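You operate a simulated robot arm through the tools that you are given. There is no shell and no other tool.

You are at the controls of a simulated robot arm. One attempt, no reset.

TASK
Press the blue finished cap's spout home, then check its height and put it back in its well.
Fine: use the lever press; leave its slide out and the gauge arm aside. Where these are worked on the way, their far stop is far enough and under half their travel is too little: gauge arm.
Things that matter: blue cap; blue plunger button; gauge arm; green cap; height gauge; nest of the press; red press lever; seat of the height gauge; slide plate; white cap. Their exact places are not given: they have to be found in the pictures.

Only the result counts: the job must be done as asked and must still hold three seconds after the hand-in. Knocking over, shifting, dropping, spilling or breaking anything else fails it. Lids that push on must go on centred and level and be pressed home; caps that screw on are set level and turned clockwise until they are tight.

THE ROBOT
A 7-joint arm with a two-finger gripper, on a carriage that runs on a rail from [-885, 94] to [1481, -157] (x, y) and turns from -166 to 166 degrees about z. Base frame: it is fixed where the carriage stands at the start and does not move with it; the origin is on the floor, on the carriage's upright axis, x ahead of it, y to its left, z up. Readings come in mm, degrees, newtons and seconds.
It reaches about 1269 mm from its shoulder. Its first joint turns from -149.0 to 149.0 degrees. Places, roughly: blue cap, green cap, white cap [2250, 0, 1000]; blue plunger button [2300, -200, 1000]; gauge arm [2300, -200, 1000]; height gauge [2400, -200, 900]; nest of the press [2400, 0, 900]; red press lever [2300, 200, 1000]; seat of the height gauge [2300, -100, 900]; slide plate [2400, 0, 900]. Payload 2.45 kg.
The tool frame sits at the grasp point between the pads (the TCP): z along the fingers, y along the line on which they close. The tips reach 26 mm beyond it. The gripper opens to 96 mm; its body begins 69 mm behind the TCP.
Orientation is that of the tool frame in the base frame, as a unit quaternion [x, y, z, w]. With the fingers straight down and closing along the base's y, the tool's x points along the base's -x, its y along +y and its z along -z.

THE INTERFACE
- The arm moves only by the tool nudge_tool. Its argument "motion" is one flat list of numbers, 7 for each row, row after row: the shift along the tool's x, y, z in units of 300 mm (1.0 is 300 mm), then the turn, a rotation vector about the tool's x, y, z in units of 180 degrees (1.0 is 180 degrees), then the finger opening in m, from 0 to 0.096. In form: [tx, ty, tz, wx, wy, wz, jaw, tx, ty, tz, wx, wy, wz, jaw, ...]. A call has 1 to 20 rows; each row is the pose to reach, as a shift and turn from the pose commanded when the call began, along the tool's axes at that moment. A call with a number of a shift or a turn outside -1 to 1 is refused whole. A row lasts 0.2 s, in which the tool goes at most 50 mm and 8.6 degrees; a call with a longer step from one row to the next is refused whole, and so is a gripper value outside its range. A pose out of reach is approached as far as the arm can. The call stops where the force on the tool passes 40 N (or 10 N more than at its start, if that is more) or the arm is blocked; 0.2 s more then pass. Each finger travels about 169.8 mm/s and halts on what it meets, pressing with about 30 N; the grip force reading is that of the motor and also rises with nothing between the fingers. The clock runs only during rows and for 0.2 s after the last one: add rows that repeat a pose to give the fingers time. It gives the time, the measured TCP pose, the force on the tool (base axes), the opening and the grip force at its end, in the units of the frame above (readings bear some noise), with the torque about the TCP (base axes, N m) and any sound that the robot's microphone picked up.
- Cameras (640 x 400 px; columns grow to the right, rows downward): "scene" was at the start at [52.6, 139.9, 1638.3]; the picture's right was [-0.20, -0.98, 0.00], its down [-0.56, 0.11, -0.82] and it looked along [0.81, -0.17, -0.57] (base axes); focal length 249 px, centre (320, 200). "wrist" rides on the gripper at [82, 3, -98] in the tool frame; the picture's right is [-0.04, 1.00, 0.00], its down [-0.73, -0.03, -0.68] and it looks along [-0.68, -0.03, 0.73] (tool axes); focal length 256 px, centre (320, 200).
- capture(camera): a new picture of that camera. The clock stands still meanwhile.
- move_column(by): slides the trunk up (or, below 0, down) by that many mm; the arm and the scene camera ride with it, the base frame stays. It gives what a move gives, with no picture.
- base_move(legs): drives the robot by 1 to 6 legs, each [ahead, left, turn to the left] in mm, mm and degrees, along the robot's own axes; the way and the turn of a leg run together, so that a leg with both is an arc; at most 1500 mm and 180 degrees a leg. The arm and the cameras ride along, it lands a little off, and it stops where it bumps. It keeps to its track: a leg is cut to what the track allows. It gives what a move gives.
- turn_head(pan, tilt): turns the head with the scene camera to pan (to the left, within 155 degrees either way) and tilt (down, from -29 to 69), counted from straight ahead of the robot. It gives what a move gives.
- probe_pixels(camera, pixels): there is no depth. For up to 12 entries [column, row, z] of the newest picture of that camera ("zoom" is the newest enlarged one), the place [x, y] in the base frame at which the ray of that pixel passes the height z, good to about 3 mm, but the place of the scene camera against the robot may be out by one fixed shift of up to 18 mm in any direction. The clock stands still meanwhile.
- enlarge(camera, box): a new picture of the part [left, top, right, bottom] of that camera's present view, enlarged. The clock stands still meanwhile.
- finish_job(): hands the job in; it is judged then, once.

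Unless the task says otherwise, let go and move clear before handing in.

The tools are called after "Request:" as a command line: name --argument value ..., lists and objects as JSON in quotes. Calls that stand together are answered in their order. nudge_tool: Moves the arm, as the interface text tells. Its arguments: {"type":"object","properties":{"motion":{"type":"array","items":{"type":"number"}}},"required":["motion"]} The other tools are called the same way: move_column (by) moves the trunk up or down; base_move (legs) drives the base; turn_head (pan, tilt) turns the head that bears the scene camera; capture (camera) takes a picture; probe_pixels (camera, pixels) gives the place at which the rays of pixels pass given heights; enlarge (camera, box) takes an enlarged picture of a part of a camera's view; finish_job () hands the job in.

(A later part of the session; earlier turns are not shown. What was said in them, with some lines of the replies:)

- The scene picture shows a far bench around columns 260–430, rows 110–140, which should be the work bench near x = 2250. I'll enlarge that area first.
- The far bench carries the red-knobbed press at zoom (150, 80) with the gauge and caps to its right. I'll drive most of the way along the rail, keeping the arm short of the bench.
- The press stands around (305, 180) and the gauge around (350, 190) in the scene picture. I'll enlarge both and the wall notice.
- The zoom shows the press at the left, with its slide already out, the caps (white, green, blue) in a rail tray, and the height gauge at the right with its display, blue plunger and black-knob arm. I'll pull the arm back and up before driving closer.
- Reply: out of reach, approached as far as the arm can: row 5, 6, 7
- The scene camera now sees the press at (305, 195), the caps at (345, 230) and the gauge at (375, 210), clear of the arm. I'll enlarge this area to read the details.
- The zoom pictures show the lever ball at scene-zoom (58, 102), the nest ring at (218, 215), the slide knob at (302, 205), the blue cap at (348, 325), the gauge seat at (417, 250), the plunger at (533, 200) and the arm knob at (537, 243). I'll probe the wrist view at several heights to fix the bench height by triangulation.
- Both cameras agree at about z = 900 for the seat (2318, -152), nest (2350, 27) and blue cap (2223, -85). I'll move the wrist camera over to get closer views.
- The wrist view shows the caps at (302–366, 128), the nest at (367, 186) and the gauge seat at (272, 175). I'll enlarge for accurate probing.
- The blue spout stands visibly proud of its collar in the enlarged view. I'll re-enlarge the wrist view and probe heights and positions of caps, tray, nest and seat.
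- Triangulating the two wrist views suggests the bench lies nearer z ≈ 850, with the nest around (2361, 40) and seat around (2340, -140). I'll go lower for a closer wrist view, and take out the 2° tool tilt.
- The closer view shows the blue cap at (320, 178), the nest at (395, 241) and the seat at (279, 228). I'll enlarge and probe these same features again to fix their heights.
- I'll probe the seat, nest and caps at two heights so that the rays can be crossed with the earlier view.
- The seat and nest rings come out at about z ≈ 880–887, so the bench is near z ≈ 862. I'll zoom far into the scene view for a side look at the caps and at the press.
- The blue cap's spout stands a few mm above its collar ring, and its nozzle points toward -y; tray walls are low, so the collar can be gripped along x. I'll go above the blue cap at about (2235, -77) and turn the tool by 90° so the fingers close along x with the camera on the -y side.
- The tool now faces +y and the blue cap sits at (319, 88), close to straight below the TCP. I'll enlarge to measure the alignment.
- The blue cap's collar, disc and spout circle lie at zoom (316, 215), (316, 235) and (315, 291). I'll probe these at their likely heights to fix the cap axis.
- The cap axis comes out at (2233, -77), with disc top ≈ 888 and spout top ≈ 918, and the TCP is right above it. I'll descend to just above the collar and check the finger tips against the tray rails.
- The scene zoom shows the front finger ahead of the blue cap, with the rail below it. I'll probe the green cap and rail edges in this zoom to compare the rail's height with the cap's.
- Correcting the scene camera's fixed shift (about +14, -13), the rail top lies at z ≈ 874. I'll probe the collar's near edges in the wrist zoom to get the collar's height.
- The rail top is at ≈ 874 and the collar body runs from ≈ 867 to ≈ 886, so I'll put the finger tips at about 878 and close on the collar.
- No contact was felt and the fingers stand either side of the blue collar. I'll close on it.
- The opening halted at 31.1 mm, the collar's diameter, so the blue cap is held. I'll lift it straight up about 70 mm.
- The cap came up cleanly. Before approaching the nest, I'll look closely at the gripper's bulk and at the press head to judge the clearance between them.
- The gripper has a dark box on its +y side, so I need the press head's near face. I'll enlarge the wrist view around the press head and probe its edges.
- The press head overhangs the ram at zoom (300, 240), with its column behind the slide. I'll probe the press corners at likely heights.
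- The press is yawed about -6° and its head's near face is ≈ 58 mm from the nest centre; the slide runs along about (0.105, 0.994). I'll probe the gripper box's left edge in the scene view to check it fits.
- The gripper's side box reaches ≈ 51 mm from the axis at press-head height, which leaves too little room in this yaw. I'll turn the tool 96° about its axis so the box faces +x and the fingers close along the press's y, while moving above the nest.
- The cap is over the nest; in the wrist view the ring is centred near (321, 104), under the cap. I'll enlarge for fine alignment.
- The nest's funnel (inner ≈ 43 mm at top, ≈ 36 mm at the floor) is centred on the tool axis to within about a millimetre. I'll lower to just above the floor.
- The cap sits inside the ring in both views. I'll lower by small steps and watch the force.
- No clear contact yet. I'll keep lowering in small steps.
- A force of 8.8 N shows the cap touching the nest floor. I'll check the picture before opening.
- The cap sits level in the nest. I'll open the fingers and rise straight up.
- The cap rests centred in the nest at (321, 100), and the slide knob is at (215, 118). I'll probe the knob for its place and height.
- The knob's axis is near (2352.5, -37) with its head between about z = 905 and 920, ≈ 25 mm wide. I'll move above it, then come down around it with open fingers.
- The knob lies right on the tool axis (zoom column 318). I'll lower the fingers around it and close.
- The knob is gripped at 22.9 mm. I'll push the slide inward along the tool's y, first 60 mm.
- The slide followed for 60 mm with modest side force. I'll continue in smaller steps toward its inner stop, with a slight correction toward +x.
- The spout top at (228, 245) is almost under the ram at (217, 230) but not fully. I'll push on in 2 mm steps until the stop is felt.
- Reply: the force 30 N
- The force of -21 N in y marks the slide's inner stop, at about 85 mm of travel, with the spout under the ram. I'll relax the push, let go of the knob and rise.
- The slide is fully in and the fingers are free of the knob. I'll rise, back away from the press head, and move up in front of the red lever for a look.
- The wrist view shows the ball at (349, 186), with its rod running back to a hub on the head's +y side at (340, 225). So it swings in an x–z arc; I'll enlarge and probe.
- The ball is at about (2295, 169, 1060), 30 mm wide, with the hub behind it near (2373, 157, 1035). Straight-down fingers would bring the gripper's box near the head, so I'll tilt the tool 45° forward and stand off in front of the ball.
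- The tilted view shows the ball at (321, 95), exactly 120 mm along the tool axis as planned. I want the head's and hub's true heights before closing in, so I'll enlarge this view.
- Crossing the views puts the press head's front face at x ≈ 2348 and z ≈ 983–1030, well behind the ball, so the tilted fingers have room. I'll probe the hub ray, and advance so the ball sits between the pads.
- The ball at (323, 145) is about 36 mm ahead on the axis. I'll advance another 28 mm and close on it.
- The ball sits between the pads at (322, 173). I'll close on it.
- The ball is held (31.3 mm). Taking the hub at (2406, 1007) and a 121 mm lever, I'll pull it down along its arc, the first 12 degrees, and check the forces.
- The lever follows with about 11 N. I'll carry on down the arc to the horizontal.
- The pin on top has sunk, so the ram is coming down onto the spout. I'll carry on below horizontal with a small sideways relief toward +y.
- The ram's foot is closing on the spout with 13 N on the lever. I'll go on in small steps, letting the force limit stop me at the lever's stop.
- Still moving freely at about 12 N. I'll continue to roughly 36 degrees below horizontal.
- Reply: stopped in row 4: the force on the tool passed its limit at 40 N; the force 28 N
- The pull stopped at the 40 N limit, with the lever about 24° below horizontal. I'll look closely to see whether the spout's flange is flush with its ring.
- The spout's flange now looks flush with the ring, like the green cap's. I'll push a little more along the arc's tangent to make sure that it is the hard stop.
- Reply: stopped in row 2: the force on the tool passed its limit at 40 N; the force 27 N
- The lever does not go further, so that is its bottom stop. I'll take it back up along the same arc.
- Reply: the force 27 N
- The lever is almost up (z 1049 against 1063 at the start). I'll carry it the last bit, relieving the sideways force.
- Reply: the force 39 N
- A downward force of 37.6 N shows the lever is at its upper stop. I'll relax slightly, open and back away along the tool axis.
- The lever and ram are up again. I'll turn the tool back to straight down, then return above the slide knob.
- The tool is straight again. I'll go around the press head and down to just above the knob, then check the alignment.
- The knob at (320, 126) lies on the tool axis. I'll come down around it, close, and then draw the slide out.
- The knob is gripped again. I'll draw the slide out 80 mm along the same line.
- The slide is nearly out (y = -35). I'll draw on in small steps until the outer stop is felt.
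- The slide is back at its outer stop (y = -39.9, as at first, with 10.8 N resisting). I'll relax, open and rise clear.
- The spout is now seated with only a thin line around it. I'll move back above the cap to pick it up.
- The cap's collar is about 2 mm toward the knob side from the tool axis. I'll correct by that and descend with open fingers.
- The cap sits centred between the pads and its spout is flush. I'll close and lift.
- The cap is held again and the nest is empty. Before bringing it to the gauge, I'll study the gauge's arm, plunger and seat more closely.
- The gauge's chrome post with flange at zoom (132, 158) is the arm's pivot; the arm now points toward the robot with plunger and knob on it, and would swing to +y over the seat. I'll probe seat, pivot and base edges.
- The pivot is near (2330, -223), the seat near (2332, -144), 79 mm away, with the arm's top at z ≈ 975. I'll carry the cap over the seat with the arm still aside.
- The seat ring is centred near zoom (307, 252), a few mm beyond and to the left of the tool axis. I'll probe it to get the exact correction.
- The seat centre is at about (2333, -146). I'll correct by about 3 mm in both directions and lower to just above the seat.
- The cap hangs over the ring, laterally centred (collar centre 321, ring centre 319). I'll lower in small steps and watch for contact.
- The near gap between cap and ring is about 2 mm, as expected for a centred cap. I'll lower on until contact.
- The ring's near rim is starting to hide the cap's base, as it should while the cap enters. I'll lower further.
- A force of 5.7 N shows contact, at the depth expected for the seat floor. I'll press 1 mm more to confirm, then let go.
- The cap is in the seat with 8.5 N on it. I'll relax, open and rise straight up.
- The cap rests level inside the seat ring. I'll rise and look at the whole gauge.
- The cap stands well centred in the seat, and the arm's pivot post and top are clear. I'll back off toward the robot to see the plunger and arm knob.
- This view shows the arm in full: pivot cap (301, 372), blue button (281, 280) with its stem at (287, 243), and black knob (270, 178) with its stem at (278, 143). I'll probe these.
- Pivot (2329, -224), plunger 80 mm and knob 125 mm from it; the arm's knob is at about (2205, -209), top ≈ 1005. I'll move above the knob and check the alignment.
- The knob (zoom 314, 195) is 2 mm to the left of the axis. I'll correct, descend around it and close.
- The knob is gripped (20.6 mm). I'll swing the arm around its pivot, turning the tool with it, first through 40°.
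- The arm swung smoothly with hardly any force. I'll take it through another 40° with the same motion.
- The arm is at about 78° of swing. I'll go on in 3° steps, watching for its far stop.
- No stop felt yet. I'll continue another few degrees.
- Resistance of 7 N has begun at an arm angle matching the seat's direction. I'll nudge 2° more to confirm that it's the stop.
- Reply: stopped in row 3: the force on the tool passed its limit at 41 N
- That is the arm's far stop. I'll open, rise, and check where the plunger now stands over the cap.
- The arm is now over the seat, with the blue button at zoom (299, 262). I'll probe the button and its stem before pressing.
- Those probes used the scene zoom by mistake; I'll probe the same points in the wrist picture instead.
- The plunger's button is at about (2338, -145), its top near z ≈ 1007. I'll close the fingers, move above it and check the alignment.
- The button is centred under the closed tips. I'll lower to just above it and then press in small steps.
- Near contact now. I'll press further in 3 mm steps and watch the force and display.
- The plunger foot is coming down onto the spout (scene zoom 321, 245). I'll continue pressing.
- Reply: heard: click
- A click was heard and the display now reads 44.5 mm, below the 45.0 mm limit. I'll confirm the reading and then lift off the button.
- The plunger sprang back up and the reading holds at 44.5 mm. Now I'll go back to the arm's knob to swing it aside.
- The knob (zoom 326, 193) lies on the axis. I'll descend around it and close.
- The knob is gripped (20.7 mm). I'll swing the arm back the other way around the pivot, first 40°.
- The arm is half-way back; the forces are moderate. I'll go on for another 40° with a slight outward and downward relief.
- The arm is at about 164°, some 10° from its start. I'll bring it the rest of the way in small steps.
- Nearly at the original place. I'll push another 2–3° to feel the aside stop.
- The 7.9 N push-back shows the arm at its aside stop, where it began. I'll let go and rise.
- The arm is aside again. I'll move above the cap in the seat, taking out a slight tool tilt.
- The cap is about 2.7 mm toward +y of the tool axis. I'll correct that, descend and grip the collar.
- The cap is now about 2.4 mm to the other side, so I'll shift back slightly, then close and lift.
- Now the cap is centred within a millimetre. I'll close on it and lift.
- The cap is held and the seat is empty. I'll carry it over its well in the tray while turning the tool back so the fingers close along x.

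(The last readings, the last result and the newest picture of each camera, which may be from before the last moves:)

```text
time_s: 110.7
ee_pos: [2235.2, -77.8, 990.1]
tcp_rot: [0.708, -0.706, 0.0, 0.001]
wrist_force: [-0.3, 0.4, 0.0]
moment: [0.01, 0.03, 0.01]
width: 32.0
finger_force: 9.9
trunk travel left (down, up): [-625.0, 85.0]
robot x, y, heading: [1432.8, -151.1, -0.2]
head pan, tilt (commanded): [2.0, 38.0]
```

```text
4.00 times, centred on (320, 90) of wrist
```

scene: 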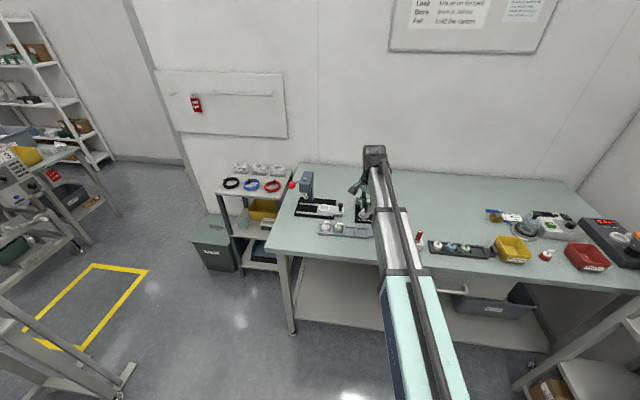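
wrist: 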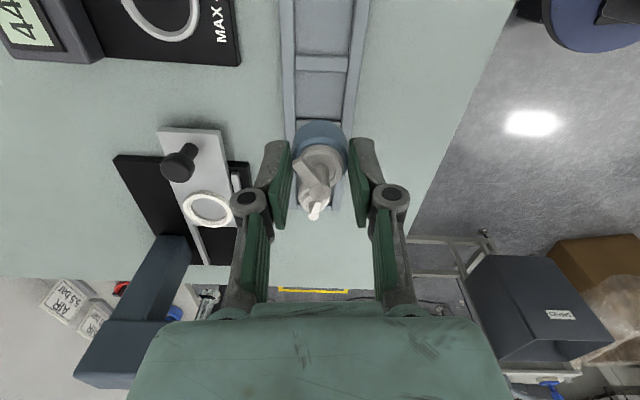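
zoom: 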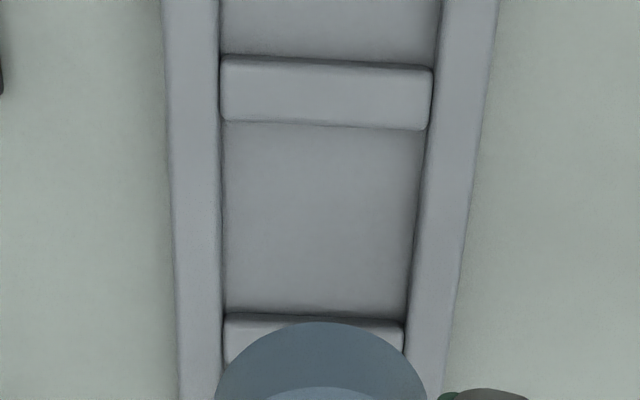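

The well (zoom columns 222–416, rows 125–315) is centred on the tool axis. I'll lower to just above its floor.

Request:
nudge_tool --motion '[0, 0, 0.06, 0, 0, 0, 0.02, 0, 0, 0.12, 0, 0, 0, 0.02, 0, 0, 0.18, 0, 0, 0, 0.02, 0, 0, 0.235, 0, 0, 0, 0.02, 0, 0, 0.235, 0, 0, 0, 0.02]'

Request:
capture --camera "wrist"

Request:
enlarge --camera "wrist" --box '[250, 80, 390, 220]'

Request:
enlarge --camera "scene" --box '[312, 210, 366, 245]'

```text
time_s: 111.9
ee_pos: [2234.1, -76.8, 917.4]
tcp_rot: [0.707, -0.707, 0.0, 0.0]
wrist_force: [0.2, -0.1, -0.8]
moment: [0.01, 0.0, 0.01]
width: 31.9
finger_force: 9.5
trunk travel left (down, up): [-625.0, 85.0]
robot x, y, heading: [1427.4, -149.2, 0.1]
head pan, tilt (commanded): [2.0, 38.0]
```

```text
taken
```

wrist: 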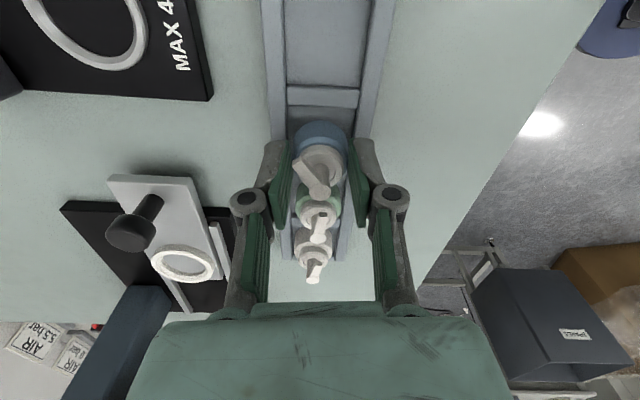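

```text
2.86 times, centred on (320, 150) of wrist
```

zoom: 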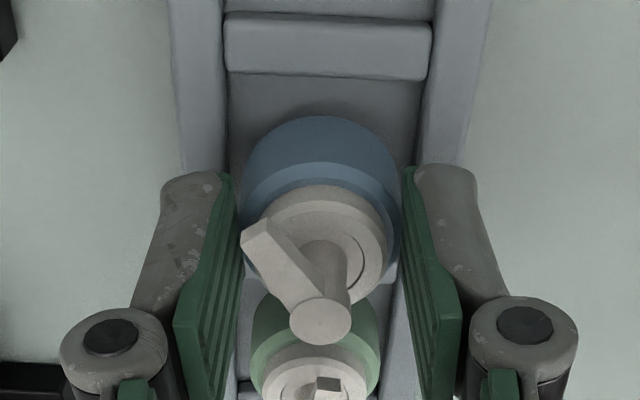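

```text
11.43 times, centred on (339, 228) of scene
```

zoom: 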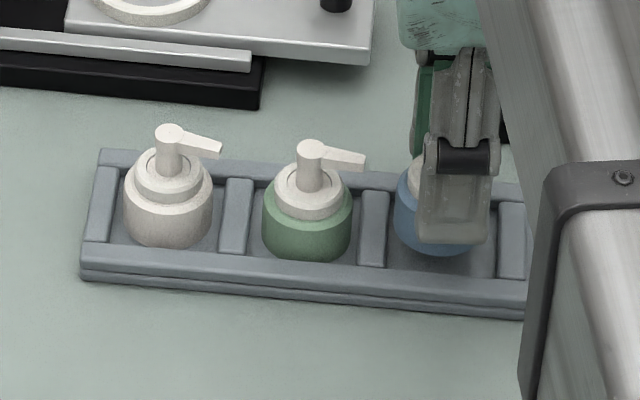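

The cap is over its own well, between the dividers. I'll lower in small steps to the floor.

Request:
nudge_tool --motion '[0, 0, 0.01, 0, 0, 0, 0.02, 0, 0, 0.018, 0, 0, 0, 0.02, 0, 0, 0.024, 0, 0, 0, 0.02, 0, 0, 0.024, 0, 0, 0, 0.02]'

Request:
enlarge --camera "wrist" --box '[250, 80, 390, 220]'

```text
time_s: 112.9
ee_pos: [2234.9, -77.2, 911.6]
tcp_rot: [0.708, -0.706, -0.001, 0.0]
wrist_force: [0.6, -0.7, 0.6]
moment: [0.02, 0.02, 0.02]
width: 32.1
finger_force: 10.1
trunk travel left (down, up): [-625.0, 85.0]
robot x, y, heading: [1430.1, -153.5, 0.3]
head pan, tilt (commanded): [2.0, 38.0]
```

```text
2.86 times, centred on (320, 150) of wrist
```

zoom: 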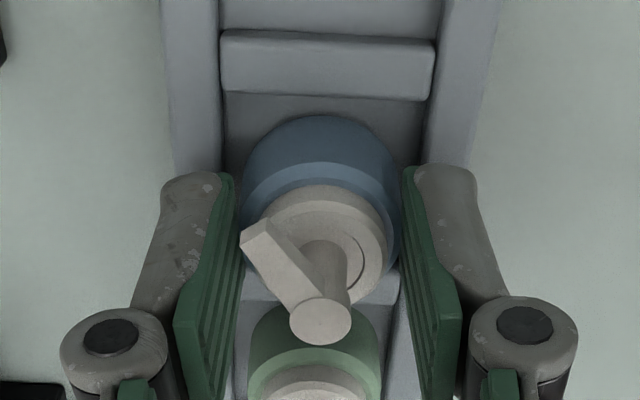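

No contact yet. I'll continue lowering.

Request:
nudge_tool --motion '[0, 0, 0.006, 0, 0, 0, 0.02, 0, 0, 0.012, 0, 0, 0, 0.02, 0, 0, 0.012, 0, 0, 0, 0.02]'

```text
time_s: 113.7
ee_pos: [2233.9, -77.6, 907.2]
tcp_rot: [0.708, -0.706, 0.0, 0.0]
wrist_force: [0.6, 0.5, 0.3]
moment: [0.04, -0.04, -0.02]
width: 32.0
finger_force: 10.4
trunk travel left (down, up): [-625.0, 85.0]
robot x, y, heading: [1432.1, -147.9, 0.1]
head pan, tilt (commanded): [2.0, 38.0]
```

Request:
nudge_tool --motion '[0, 0, 0.004, 0, 0, 0, 0.02, 0, 0, 0.008, 0, 0, 0, 0.02, 0, 0, 0.008, 0, 0, 0, 0.02]'

Request:
enlarge --camera "wrist" --box '[250, 80, 390, 220]'

```text
time_s: 114.5
ee_pos: [2234.4, -77.7, 906.1]
tcp_rot: [0.708, -0.706, 0.0, 0.0]
wrist_force: [1.4, 1.0, 9.2]
moment: [0.03, -0.02, -0.05]
width: 32.0
finger_force: 9.6
trunk travel left (down, up): [-625.0, 85.0]
robot x, y, heading: [1428.8, -150.0, 0.1]
head pan, tilt (commanded): [2.0, 38.0]
```

```text
2.86 times, centred on (320, 150) of wrist
```

zoom: 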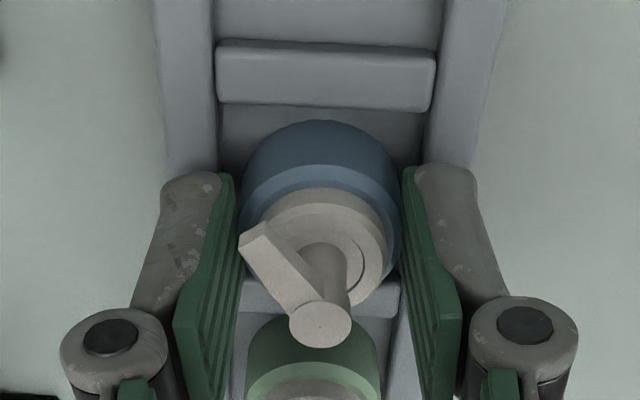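

A force of 9.2 N at the expected depth shows that the cap is on the well's floor. I'll relax, open and rise straight up.

Request:
nudge_tool --motion '[0, 0, -0.003, 0, 0, 0, 0.026, 0, 0, -0.003, 0, 0, 0, 0.036, 0, 0, -0.003, 0, 0, 0, 0.046, 0, 0, -0.003, 0, 0, 0, 0.05, 0, 0, -0.003, 0, 0, 0, 0.05, 0, 0, -0.06, 0, 0, 0, 0.05, 0, 0, -0.15, 0, 0, 0, 0.05, 0, 0, -0.3, 0, 0, 0, 0.05, 0, 0, -0.45, 0, 0, 0, 0.05, 0, 0, -0.45, 0, 0, 0, 0.05]'

Request:
capture --camera "wrist"

Request:
enlarge --camera "scene" --box '[312, 210, 366, 245]'

```text
time_s: 116.7
ee_pos: [2232.6, -76.8, 1039.5]
tcp_rot: [0.707, -0.707, 0.0, 0.001]
wrist_force: [-0.2, 0.0, -0.7]
moment: [0.01, 0.03, -0.02]
width: 49.9
finger_force: 0.0
trunk travel left (down, up): [-625.0, 85.0]
robot x, y, heading: [1426.9, -153.8, 0.2]
head pan, tilt (commanded): [2.0, 38.0]
```

```text
taken
```

wrist: 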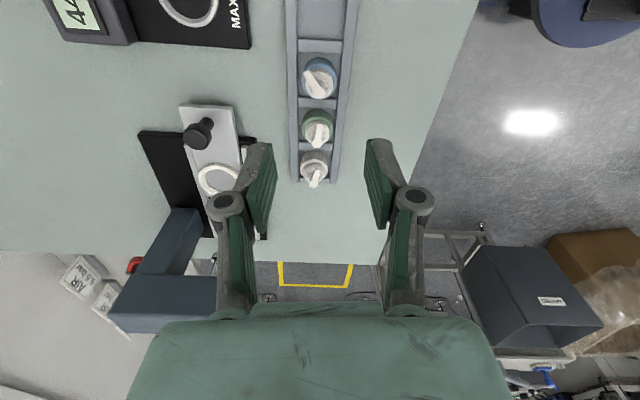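

```text
11.43 times, centred on (339, 228) of scene
```

zoom: 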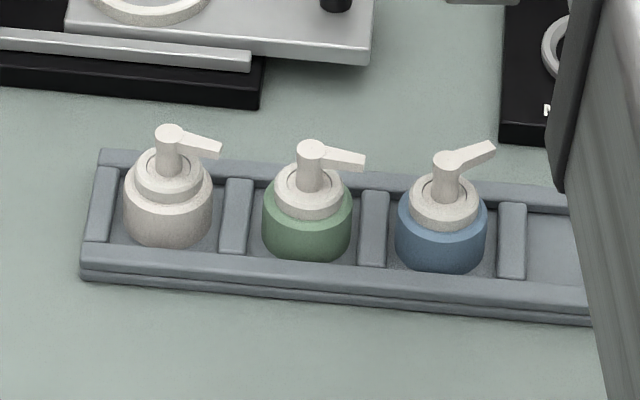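

The blue cap is back in its well with the spout flush like its neighbours. I'll move well clear and check that everything else stands as it should.

Request:
nudge_tool --motion '[0, 0.03, -0.1, 0, 0, 0, 0.05, 0, 0.1, -0.2, 0, 0, 0, 0.05, 0.08, 0.2, -0.3, 0, 0, 0, 0.05, 0.2, 0.25, -0.35, 0, 0, 0, 0.05, 0.33, 0.3, -0.38, 0, 0, 0, 0.05, 0.46, 0.3, -0.4, 0, 0, 0, 0.05, 0.6, 0.3, -0.4, 0, 0, 0, 0.05, 0.75, 0.3, -0.4, 0, 0, 0, 0.05, 0.9, 0.3, -0.4, 0, 0, 0, 0.05, 0.9, 0.3, -0.4, 0, 0, 0, 0.05]'

Request:
capture --camera "scene"

Request:
enlarge --camera "scene" --box '[280, 165, 408, 245]'

Request:
capture --camera "wrist"

```text
time_s: 118.9
ee_pos: [2143.8, -348.4, 1159.0]
tcp_rot: [0.708, -0.706, -0.001, 0.001]
wrist_force: [-0.4, 0.6, 0.8]
moment: [0.0, 0.01, -0.01]
width: 50.0
finger_force: 0.0
trunk travel left (down, up): [-625.0, 85.0]
robot x, y, heading: [1428.1, -150.5, 0.3]
head pan, tilt (commanded): [2.0, 38.0]
```

```text
taken
```

scene: 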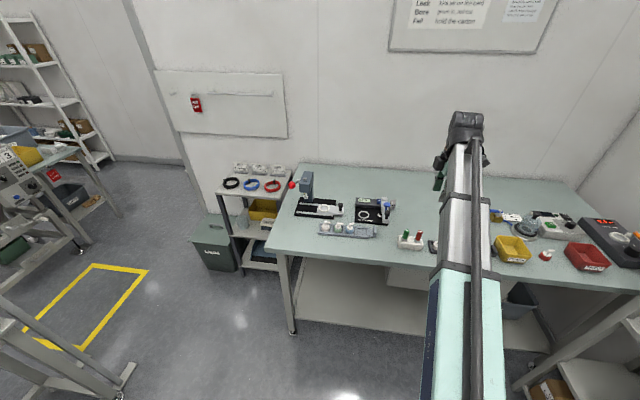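

```text
5.00 times, centred on (344, 205) of scene
```

zoom: 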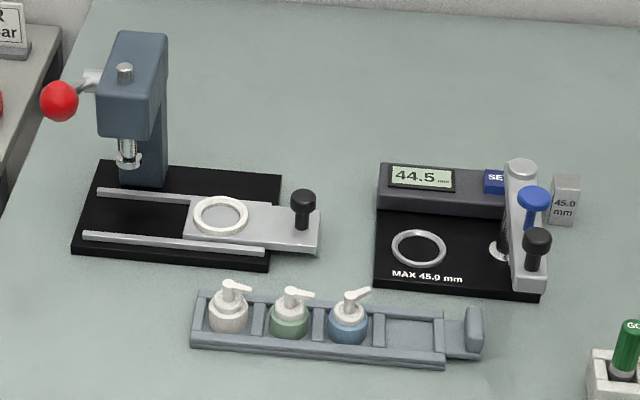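

```text
taken
```

wrist: 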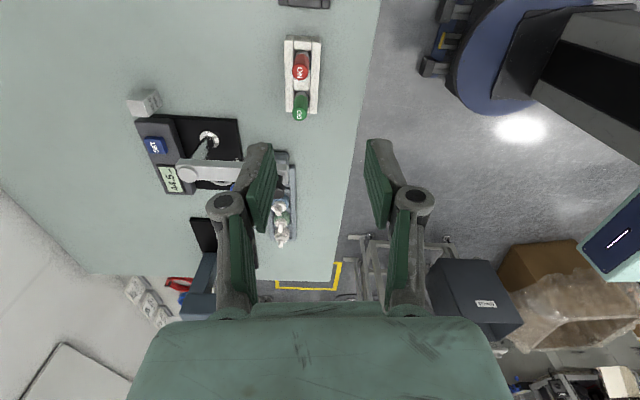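

The final zoom matches the first layout:
- The slide is out, with its knob at (303, 205).
- The gauge arm is aside, with its knob at (537, 243).
- The lever is up, with its ball at (59, 101).
- The display reads 44.5 mm.
- The blue cap is back in its well with its spout home.

The gripper is open and clear, so I'm handing the job in.

Request:
finish_job

```text
The job is handed in.
```

The blue cap's spout is pressed home, its height read 44.5 mm on the gauge (limit 45.0 mm), and the cap is back in its own well.

- **Press:** I set the cap in the nest, pushed the slide in to its stop and pulled the red lever to its bottom stop. In the pictures the spout then sat flush, like the green cap's. The lever is back up and the slide is out at its outer stop.
- **Gauge:** I swung the arm to its far stop over the seat and pressed the blue plunger until it clicked and the reading appeared. The arm is back aside at its stop.
- **Rest of the bench:** In the last picture the white and green caps, the press and the gauge look as they did at the start. The gripper is open and clear of everything.

The job is handed in; no verdict has come back yet.
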